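You operate a simulated robot arm through the tools that you are given. There is no shell and no other tool. Be economical: measure what you need, move in short steps, check, and stop when the job is done.

Carry out the task below with a simulated robot arm. There is one attempt and no reset: what you move stays moved.

TASK
Take the yellow rating plate and leave it in the green tray.

It is judged by the outcome, as a careful person would: the job done as asked, and still so three seconds after it is handed in. It fails if anything else is knocked over, pushed out of place, dropped, spilled or broken.

THE ROBOT
A 7-joint arm with a two-finger parallel gripper, fixed in place. Base frame: the origin is at the foot of the arm, x ahead of it, y to its left, z up; the work surface is at about z = 0. Lengths are in mm, angles in rad, forces in N, time in s.
With the tool pointing down near the work surface it reaches from about 240 to 620 mm from the base axis. Its first joint turns from -1.152 to 1.152 rad. Payload 2.6 kg.
Tool frame: the origin (TCP) lies between the finger pads and is the grasp point; the fingertips stand 30 mm ahead of it; z points along the fingers, y is the line along which they close. The gripper opens to 94 mm. The fingers are 28 mm wide and 10 mm thick; the gripper's body (50 by 96 mm) begins 55 mm behind the TCP.
Orientation is that of the tool frame in the base frame, as [roll, pitch, yaw] about the fixed x, y, z axes, in that order (R = Rz(yaw) Ry(pitch) Rx(roll)). With the fingers straight down and closing along the base's y, the tool's x points along the base's -x, its y along +y and its z along -z.

THE INTERFACE
- The arm moves only by the tool nudge_tool. Its argument "plan" is a list of rows, each a list of 7 numbers: the shift along the base's x, y, z in units of 30 mm (1.0 is 30 mm), then the turn, a rotation vector about the base's x, y, z in units of 5 degrees (1.0 is 5 degrees), then the opening in per cent of the stroke, from 0 (shut) to 100 (fully open). In form: [[dx, dy, dz, wx, wy, wz, gripper], ...]. A call has 1 to 8 rows; each row shifts and turns the commanded pose from where the row before left it. A call with a number of a shift or a turn outside -1 to 1 is refused whole. A row lasts 0.2 s, in which the tool goes at most 50 mm and 0.15 rad; a call with a longer step from one row to the next is refused whole, and so is a gripper value outside its range. A pose out of reach is approached as far as the arm can. The call stops where the force on the tool passes 40 N (or 10 N more than at its start, if that is more) or the arm is blocked; 0.2 s more then pass. The fingers move at their own pace (about 72 mm/s each) and stop on an object; they squeeze with about 20 N. The grip force told is the motor's: it shows also when the fingers shut on nothing. Time passes only in rows, and 0.2 s behind the last, so rows that do not move let the fingers close. It gives the time, the measured TCP pose, the force on the tool (base axes), the opening and the grip force at its end, in the units of the frame above (readings bear some noise), and new pictures: "show" is both (left out), scene, wrist or none.
- Cameras (640 x 400 px; columns grow to the right, rows downward): "scene" is fixed at [37.5, 432.5, 569]; the picture's right is [-0.75, -0.66, 0.00], its down [-0.34, 0.39, -0.85] and it looks along [0.56, -0.64, -0.52] (base axes); focal length 331 px, centre (320, 200). "wrist" rides on the gripper at [-37, 0, -58] in the tool frame; the picture's right is [0.00, -1.00, 0.00], its down [0.97, 0.00, -0.24] and it looks along [0.24, 0.00, 0.97] (tool axes); focal length 218 px, centre (320, 200).
- measure_at(camera, pixels): for up to 12 pixels [column, row] of the newest picture of that camera ("zoom" is the newest enlarged one), the place [x, y, z] in the base frame of the surface seen there, good to about 2 mm. No time passes.
- inspect(camera, box): a new picture of the part [left, top, right, bottom] of that camera's present view, enlarged. No time passes.
- sign_off(): hands the job in; it is judged then, once.

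Work in short steps. Measure before you move; look again where a grasp or a placing could have gone wrong, and mend it. You have 60 turns and 120 pictures in all, the two below and enlarged ones among them. Open the gripper and draw the arm clear of the work before you hand the job in, unless the task says otherwise; then end with one line.

The tools are called as a command line: name --pt "numbers of a row" for each row, then --argument value for the rest, lists and objects as JSON in quotes. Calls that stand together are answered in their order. nudge_tool: Moves the arm, as the interface text tells. Its arguments: {"type":"object","properties":{"plan":{"type":"array","items":{"type":"array","items":{"type":"number"}}},"show":{"type":"string","enum":["both","scene","wrist","none"]}},"required":["plan"]} The other tools are called the same way: measure_at (camera, pixels) gives the place of the surface under pixels of a picture; inspect (camera, box) takes an enlarged picture of a part of a camera's view; sign_off () hands the job in.

At the start:

```text
clock: 0.0
tcp_pos: [440.0, 4.5, 242.3]
ee_rot: [-3.14, -0.001, -3.141]
ft_force: [-0.3, -1.1, -0.3]
opening: 94.3
finger_force: 0.0
```

scene: 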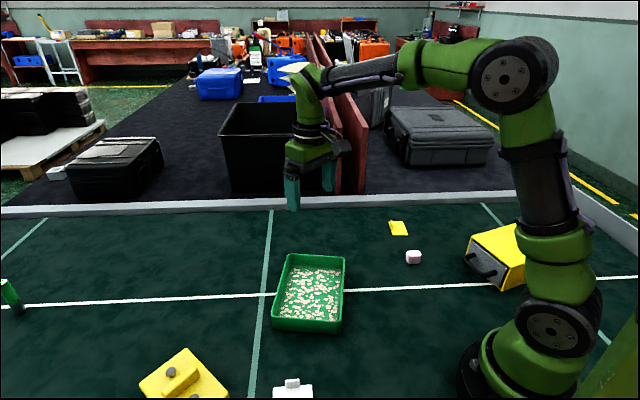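
wrist: 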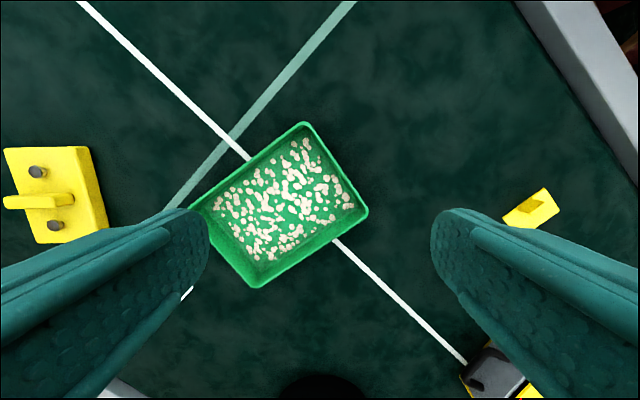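

The small yellow plate seems to be at scene (398,228); I'll enlarge and measure it along with the tray.

inspect --camera "scene" --box '[360, 200, 460, 280]'

inspect --camera "wrist" --box '[480, 170, 580, 240]'

measure_at --camera "scene" --pixels '[[390, 222], [404, 222], [408, 234], [393, 235], [398, 228], [413, 257], [310, 290], [290, 255], [344, 257], [340, 325], [272, 322], [385, 240]]'

measure_at --camera "wrist" --pixels '[[545, 190], [557, 210], [505, 218], [515, 226], [530, 208], [540, 215], [304, 123], [367, 212], [258, 286], [195, 205], [280, 205]]'

```text
5.00 times, centred on (410, 240) of scene
```

zoom: 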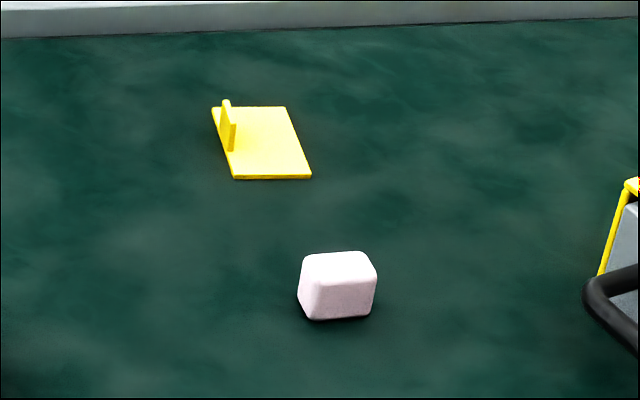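

```text
5.71 times, centred on (530, 205) of wrist
```

zoom: 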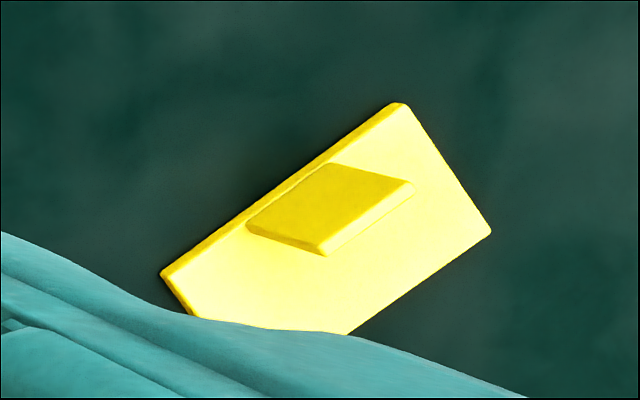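

```text
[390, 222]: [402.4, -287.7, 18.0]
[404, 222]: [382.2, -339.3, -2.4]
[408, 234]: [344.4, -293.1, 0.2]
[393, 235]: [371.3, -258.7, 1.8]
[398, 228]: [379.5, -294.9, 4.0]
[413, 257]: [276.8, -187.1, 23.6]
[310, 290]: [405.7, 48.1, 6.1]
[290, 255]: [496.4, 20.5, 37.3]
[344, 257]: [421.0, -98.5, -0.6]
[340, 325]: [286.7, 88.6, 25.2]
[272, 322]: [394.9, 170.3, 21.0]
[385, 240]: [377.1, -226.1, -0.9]
```

```text
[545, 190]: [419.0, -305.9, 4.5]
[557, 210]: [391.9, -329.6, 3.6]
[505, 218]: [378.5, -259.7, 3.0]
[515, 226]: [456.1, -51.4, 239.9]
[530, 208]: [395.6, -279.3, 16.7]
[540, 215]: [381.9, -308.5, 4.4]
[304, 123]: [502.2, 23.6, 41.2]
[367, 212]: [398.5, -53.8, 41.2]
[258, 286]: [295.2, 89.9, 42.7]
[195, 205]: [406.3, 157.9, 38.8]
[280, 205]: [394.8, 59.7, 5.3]
```

The plate is about 64×37 mm, with corners near (419,-306), (392,-331), (378,-258) and (351,-283). An upright tab stands on its near long edge around (395,-280), with its top at z≈18. I'll grip the tab, so I move above it and turn about -50° so the fingers close across it.

nudge_tool --pt "-0.15 -0.948 -0.2 0 0 -1 100" --pt "-0.15 -0.948 -0.2 0 0 -1 100" --pt "-0.15 -0.948 -0.2 0 0 -1 100" --pt "-0.15 -0.948 -0.2 0 0 -1 100" --pt "-0.15 -0.948 -0.2 0 0 -1 100" --pt "-0.15 -0.948 -0.2 0 0 -1 100" --pt "-0.15 -0.948 -0.2 0 0 -1 100" --pt "-0.15 -0.948 -0.2 0 0 -1 100" --show "none"

nudge_tool --pt "-0.15 -0.948 -0.3 0 0 -1 100" --pt "-0.15 -0.948 -0.3 0 0 -1 100" --pt "0 0 0 0 0 0 60"

```text
clock: 1.8
tcp_pos: [402.0, -222.4, 194.1]
ee_rot: [-3.141, 0.0, 2.44]
ft_force: [0.5, -0.3, 0.4]
opening: 93.8
finger_force: 0.0
```

```text
clock: 2.6
tcp_pos: [396.2, -278.0, 174.0]
ee_rot: [3.141, 0.001, 2.266]
ft_force: [-1.5, -0.1, -0.1]
opening: 56.2
finger_force: 0.1
```

scene: 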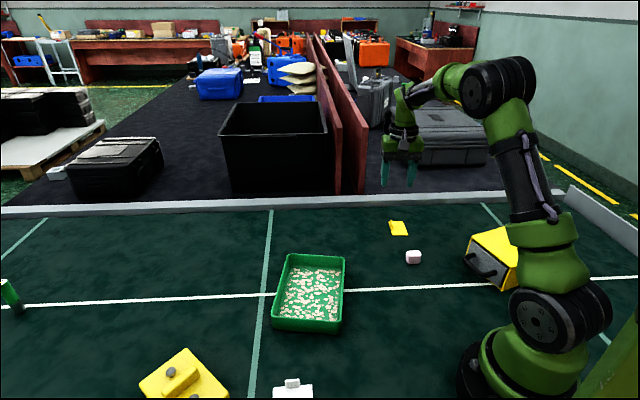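
wrist: 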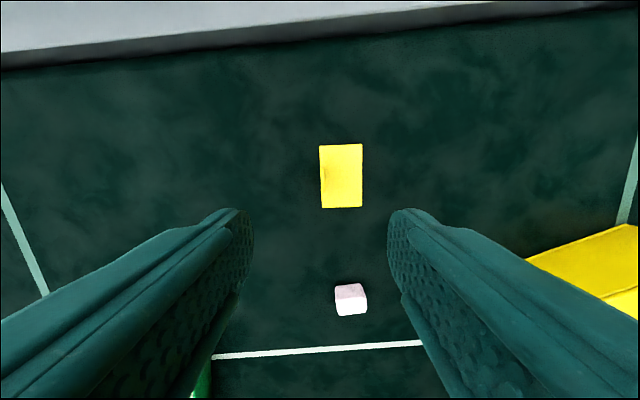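

Plate is at wrist (341,176), nearly square with the fingers. I'll enlarge to locate the tab accurately.

inspect --camera "wrist" --box '[301, 141, 381, 211]'

```text
5.71 times, centred on (341, 176) of wrist
```

zoom: 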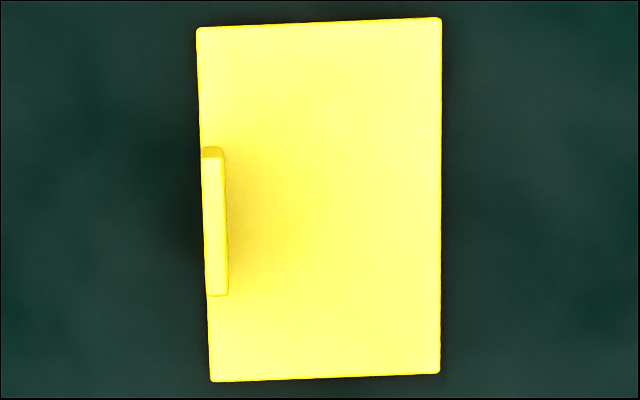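

measure_at --camera "zoom" --pixels '[[215, 165], [215, 220], [218, 285], [205, 35], [215, 375], [435, 25], [435, 368], [320, 200]]'

```text
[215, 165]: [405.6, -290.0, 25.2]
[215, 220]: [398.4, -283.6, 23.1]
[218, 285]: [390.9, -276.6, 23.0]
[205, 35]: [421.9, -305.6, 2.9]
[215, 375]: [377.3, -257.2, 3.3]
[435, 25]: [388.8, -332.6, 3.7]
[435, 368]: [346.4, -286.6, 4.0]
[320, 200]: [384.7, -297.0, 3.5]
```

The tab's centre is about (398.3,-283.3), with its top at z≈24 and the plate's top at 4. I'll centre on it, trim the yaw, and descend to TCP z≈39, which leaves the tips about 5 mm above the plate.

nudge_tool --pt "0.07 -0.177 -0.5 0 0 0.4 45" --pt "0 0 -0.9 0 0 0 45" --pt "0 0 -0.9 0 0 0 45" --pt "0 0 -0.9 0 0 0 45" --pt "0 0 -0.5 0 0 0 45" --pt "0 0 0 0 0 0 45"

```text
clock: 4.0
tcp_pos: [396.3, -283.2, 64.0]
ee_rot: [-3.141, 0.0, 2.302]
ft_force: [0.0, 0.4, 0.4]
opening: 42.3
finger_force: 0.1
```

scene: 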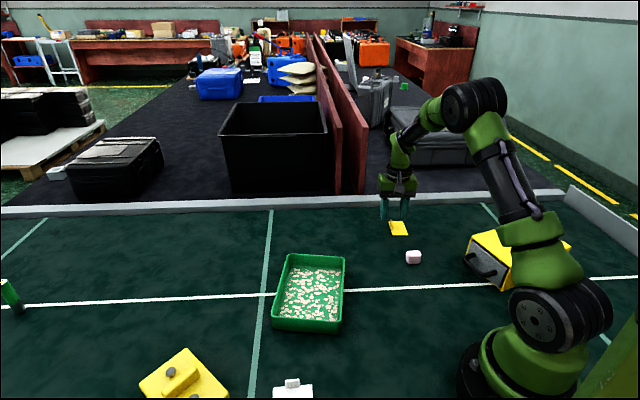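
wrist: 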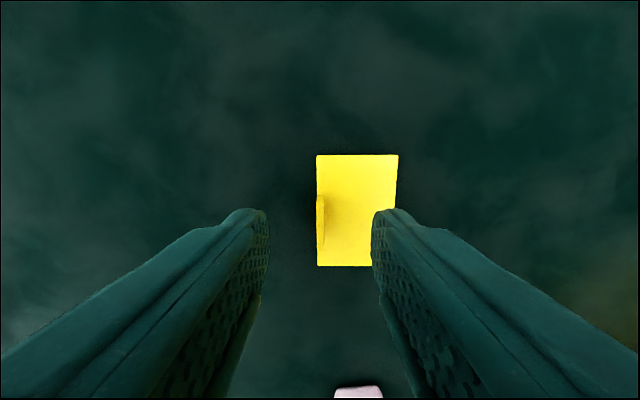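

The tab (321,220) is centred between the fingers. I descend 25 mm more and close.

nudge_tool --pt "0 0 -0.45 0 0 0 45" --pt "0 0 -0.4 0 0 0 45" --pt "0 0 0 0 0 0 45" --pt "0 0 0 0 0 0 0" --pt "0 0 0 0 0 0 0" --pt "0 0 0 0 0 0 0"

```text
clock: 5.4
tcp_pos: [397.4, -285.8, 39.3]
ee_rot: [-3.141, 0.0, 2.304]
ft_force: [1.2, -0.3, -0.4]
opening: 3.1
finger_force: 19.7
```

scene: 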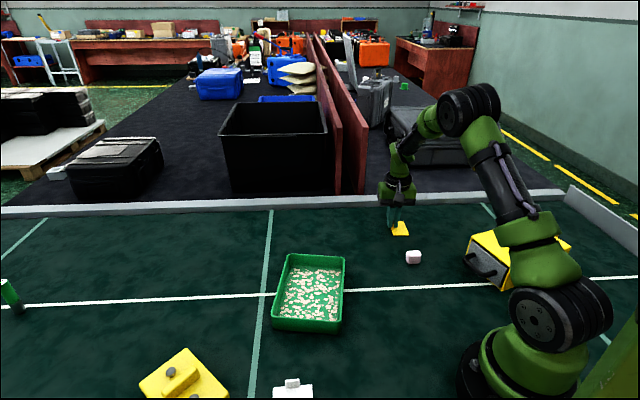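
wrist: 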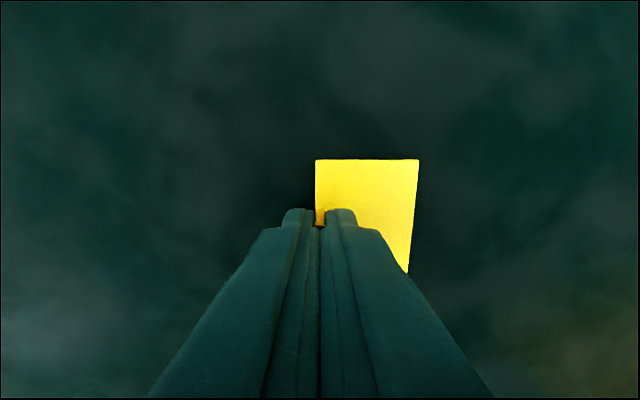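

The opening of 3.1 mm at 19.7 N matches the tab's thickness. I lift and check that the plate is held.

nudge_tool --pt "0 0 0.3 0 0 0 0" --pt "0 0 0.5 0 0 0 0" --pt "0 0 0.8 0 0 0 0" --pt "0 0 0.9 0 0 0 0" --pt "0 0 0.9 0 0 0 0" --pt "0 0 0.6 0 0 0 0"

inspect --camera "scene" --box '[350, 160, 450, 240]'

```text
clock: 6.8
tcp_pos: [396.8, -286.6, 160.3]
ee_rot: [-3.141, 0.0, 2.303]
ft_force: [-0.6, 0.6, -0.8]
opening: 2.8
finger_force: 19.6
```

scene: 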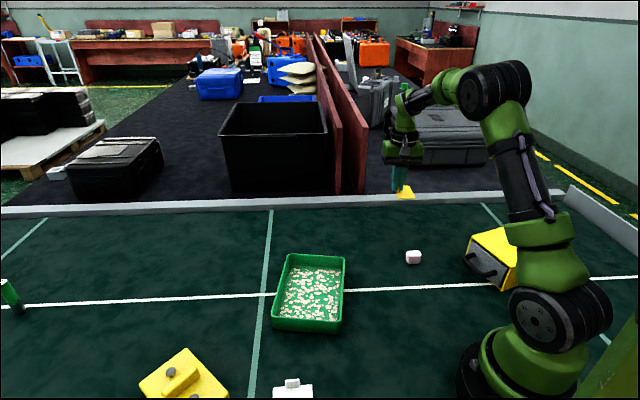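
wrist: 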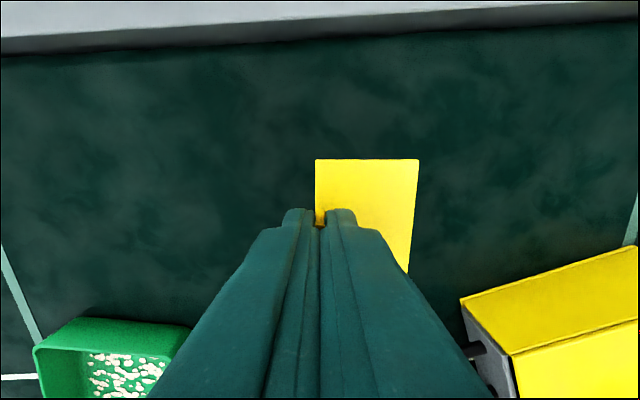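

```text
5.00 times, centred on (400, 200) of scene
```

zoom: 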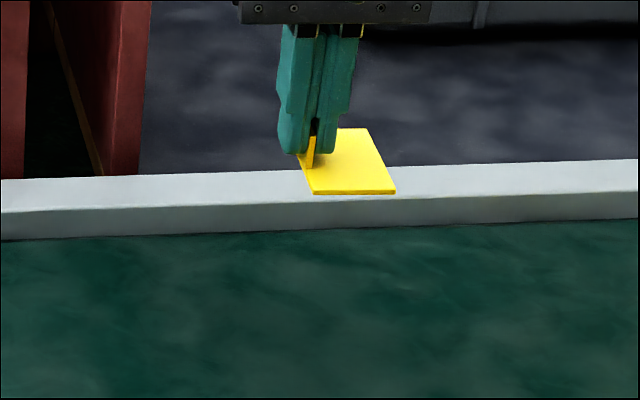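

The plate is held level. The tray's centre is about (400,54) and its short side runs at about 37°. I carry the plate over at z≈160, turning it -8° to align with the tray, to TCP (416,64).

nudge_tool --pt "0.053 0.974 0 0 0 -0.133 0" --pt "0.053 0.974 0 0 0 -0.133 0" --pt "0.053 0.974 0 0 0 -0.133 0" --pt "0.053 0.974 0 0 0 -0.133 0" --pt "0.053 0.974 0 0 0 -0.133 0" --pt "0.053 0.974 0 0 0 -0.133 0" --show "none"

nudge_tool --pt "0.053 0.974 0 0 0 -0.133 0" --pt "0.053 0.974 0 0 0 -0.133 0" --pt "0.053 0.974 0 0 0 -0.133 0" --pt "0.053 0.974 0 0 0 -0.133 0" --pt "0.053 0.974 0 0 0 -0.133 0" --pt "0.053 0.974 0 0 0 -0.133 0" --pt "0 0 0 0 0 0 0"

```text
clock: 8.2
tcp_pos: [406.6, -110.3, 157.6]
ee_rot: [-3.141, -0.001, 2.233]
ft_force: [-0.6, -0.2, -1.2]
opening: 3.0
finger_force: 19.5
```

```text
clock: 9.8
tcp_pos: [413.2, 65.6, 157.9]
ee_rot: [-3.142, -0.001, 2.162]
ft_force: [0.2, 0.2, -1.0]
opening: 3.0
finger_force: 19.9
```

scene: 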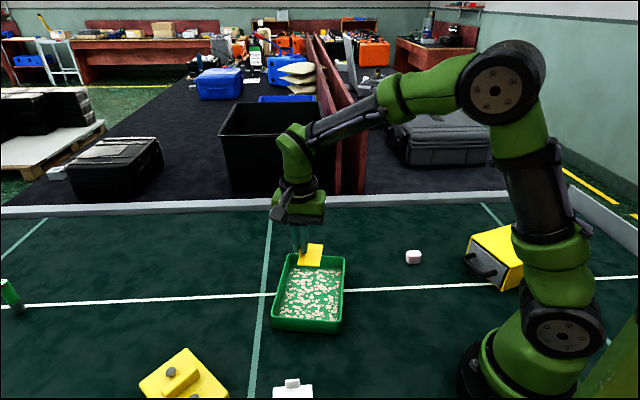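
wrist: 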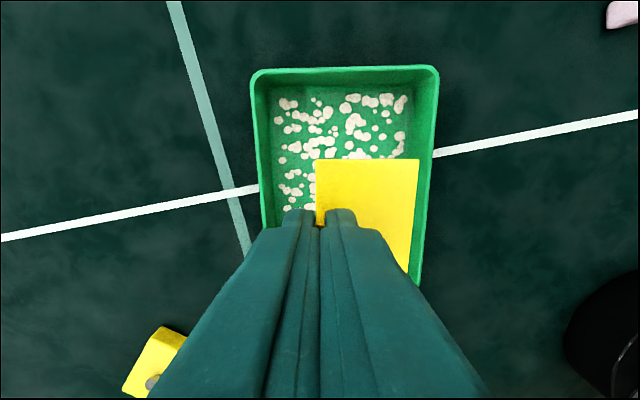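

The plate lines up over the tray. I lower it to TCP z≈52 first.

nudge_tool --pt "0 0 -0.7 0 0 0 0" --pt "0 0 -0.8 0 0 0 0" --pt "0 0 -0.8 0 0 0 0" --pt "0 0 -0.6 0 0 0 0" --pt "0 0 -0.4 0 0 0 0" --pt "0 0 -0.2 0 0 0 0" --pt "0 0 0 0 0 0 0"

inspect --camera "scene" --box '[250, 230, 370, 340]'

```text
clock: 11.4
tcp_pos: [414.4, 64.1, 53.9]
ee_rot: [3.141, 0.0, 2.163]
ft_force: [0.8, 0.1, -0.8]
opening: 3.0
finger_force: 19.7
```

scene: 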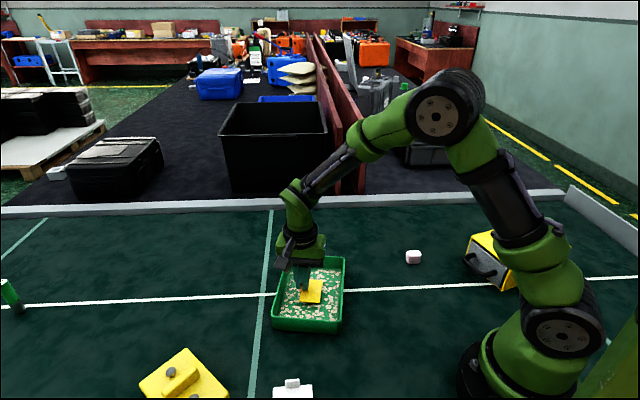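
wrist: 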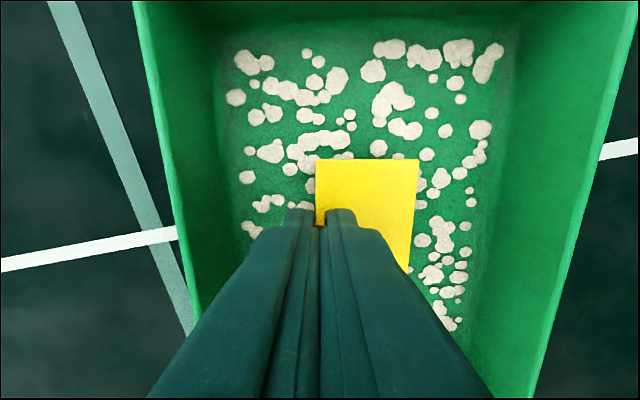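

```text
3.64 times, centred on (310, 285) of scene
```

zoom: 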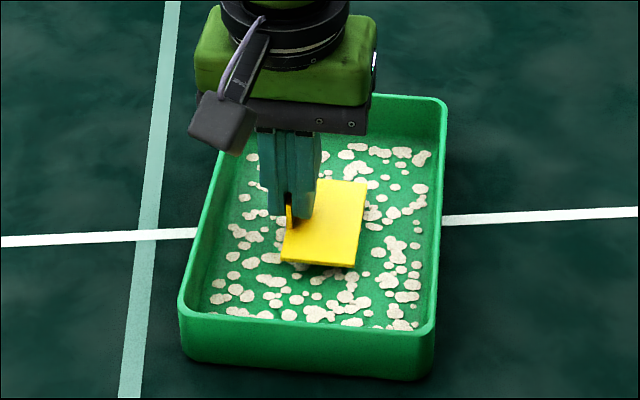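

The plate's bottom is about 9 mm above the tray floor. I lower it gently.

nudge_tool --pt "0 0 -0.1 0 0 0 0" --pt "0 0 -0.08 0 0 0 0" --pt "0 0 -0.06 0 0 0 0" --pt "0 0 0 0 0 0 0" --show "none"

measure_at --camera "wrist" --pixels '[[360, 200], [450, 120], [330, 120]]'

```text
clock: 12.4
tcp_pos: [414.5, 64.9, 46.5]
ee_rot: [3.141, -0.001, 2.163]
ft_force: [-0.4, -0.2, -0.6]
opening: 3.2
finger_force: 19.5
```

```text
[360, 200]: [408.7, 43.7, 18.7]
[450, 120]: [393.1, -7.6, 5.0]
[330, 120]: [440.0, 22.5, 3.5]
```

No contact yet, and the floor is at z≈4. I lower in very small steps.

nudge_tool --pt "0 0 -0.05 0 0 0 0" --pt "0 0 -0.03 0 0 0 0" --pt "0 0 0 0 0 0 0" --show "wrist"

measure_at --camera "wrist" --pixels '[[360, 200], [390, 180], [450, 120], [330, 120]]'

```text
clock: 13.2
tcp_pos: [415.1, 65.6, 43.4]
ee_rot: [-3.141, 0.0, 2.164]
ft_force: [-0.2, -0.1, -1.0]
opening: 3.1
finger_force: 19.5
```

wrist: 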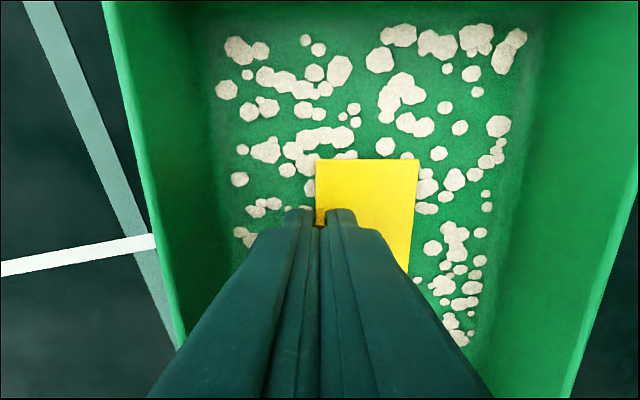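

```text
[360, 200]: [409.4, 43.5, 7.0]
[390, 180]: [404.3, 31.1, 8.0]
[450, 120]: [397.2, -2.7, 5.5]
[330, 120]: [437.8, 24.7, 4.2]
```

The plate's top is at about 7.5 and the floor at about 4.5, so it is essentially resting. I open a little way and retreat straight up.

nudge_tool --pt "0 0 0 0 0 0 12" --pt "0 0 0 0 0 0 25" --pt "0 0 0 0 0 0 25" --pt "0 0 0.4 0 0 0 25" --pt "0 0 0.8 0 0 0 25" --pt "0 0 0.9 0 0 0 25" --pt "0 0 0.9 0 0 0 25" --pt "0 0 0.9 0 0 0 25"

nudge_tool --pt "0 0 0.9 0 0 0 25" --pt "0 -0.9 0.5 0 0 0 25" --pt "0 -0.9 0.3 0 0 0 25" --pt "0 -0.9 0 0 0 0 50" --pt "0 -0.9 0 0 0 0 50" --pt "0 -0.9 0 0 0 0 50"

inspect --camera "scene" --box '[250, 230, 370, 340]'

```text
clock: 15.0
tcp_pos: [415.8, 64.5, 161.1]
ee_rot: [-3.141, 0.001, 2.165]
ft_force: [-0.6, 0.5, 0.5]
opening: 23.3
finger_force: 0.0
```

scene: 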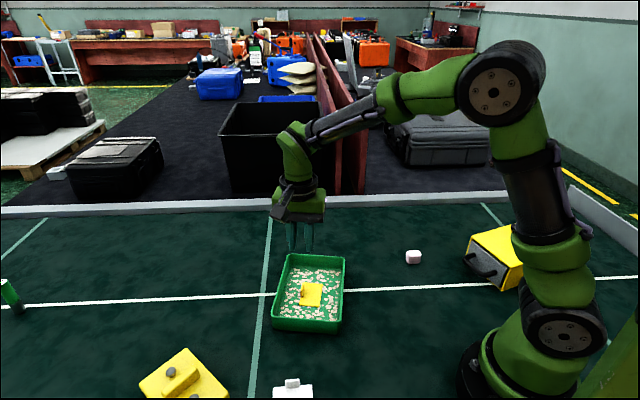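
wrist: 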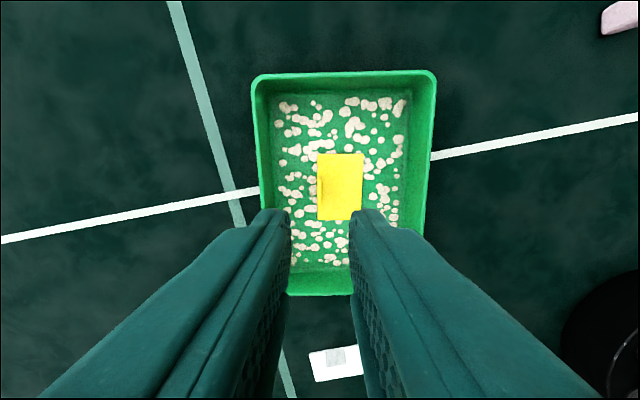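

```text
clock: 16.4
tcp_pos: [414.3, -70.2, 215.4]
ee_rot: [3.141, 0.0, 2.164]
ft_force: [1.0, -0.4, -0.1]
opening: 46.9
finger_force: 0.1
```

scene: 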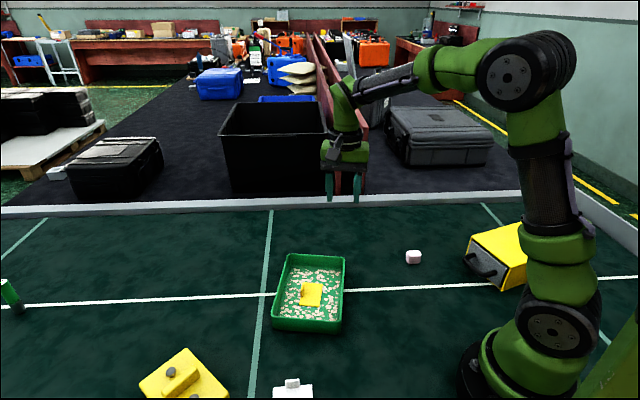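
wrist: 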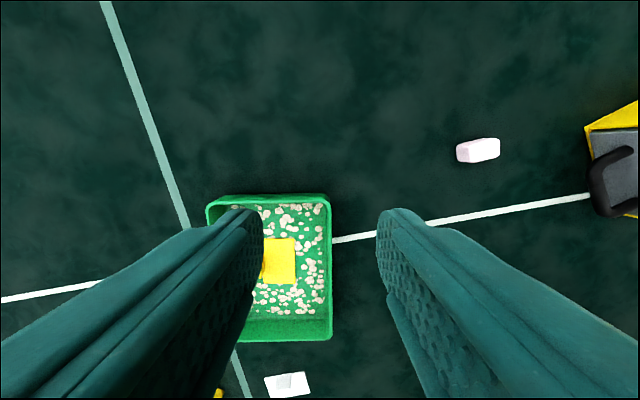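

```text
3.64 times, centred on (310, 285) of scene
```

zoom: 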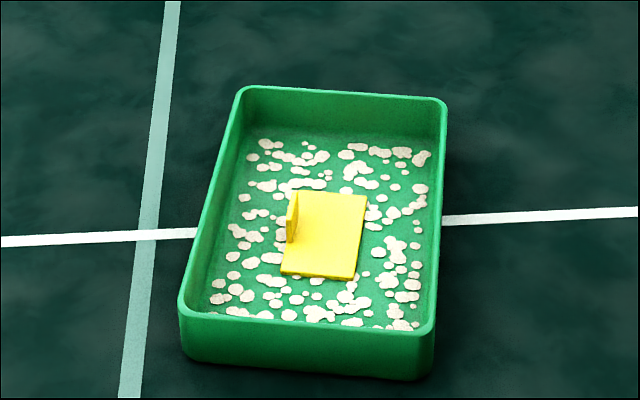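

The plate lies flat in the tray, nothing else has moved, and the arm is clear, so I hand the job in.

sign_off

```text
The job is handed in.
```

The yellow rating plate is lying flat in the green tray, the gripper is open and clear of it, and nothing else was moved.
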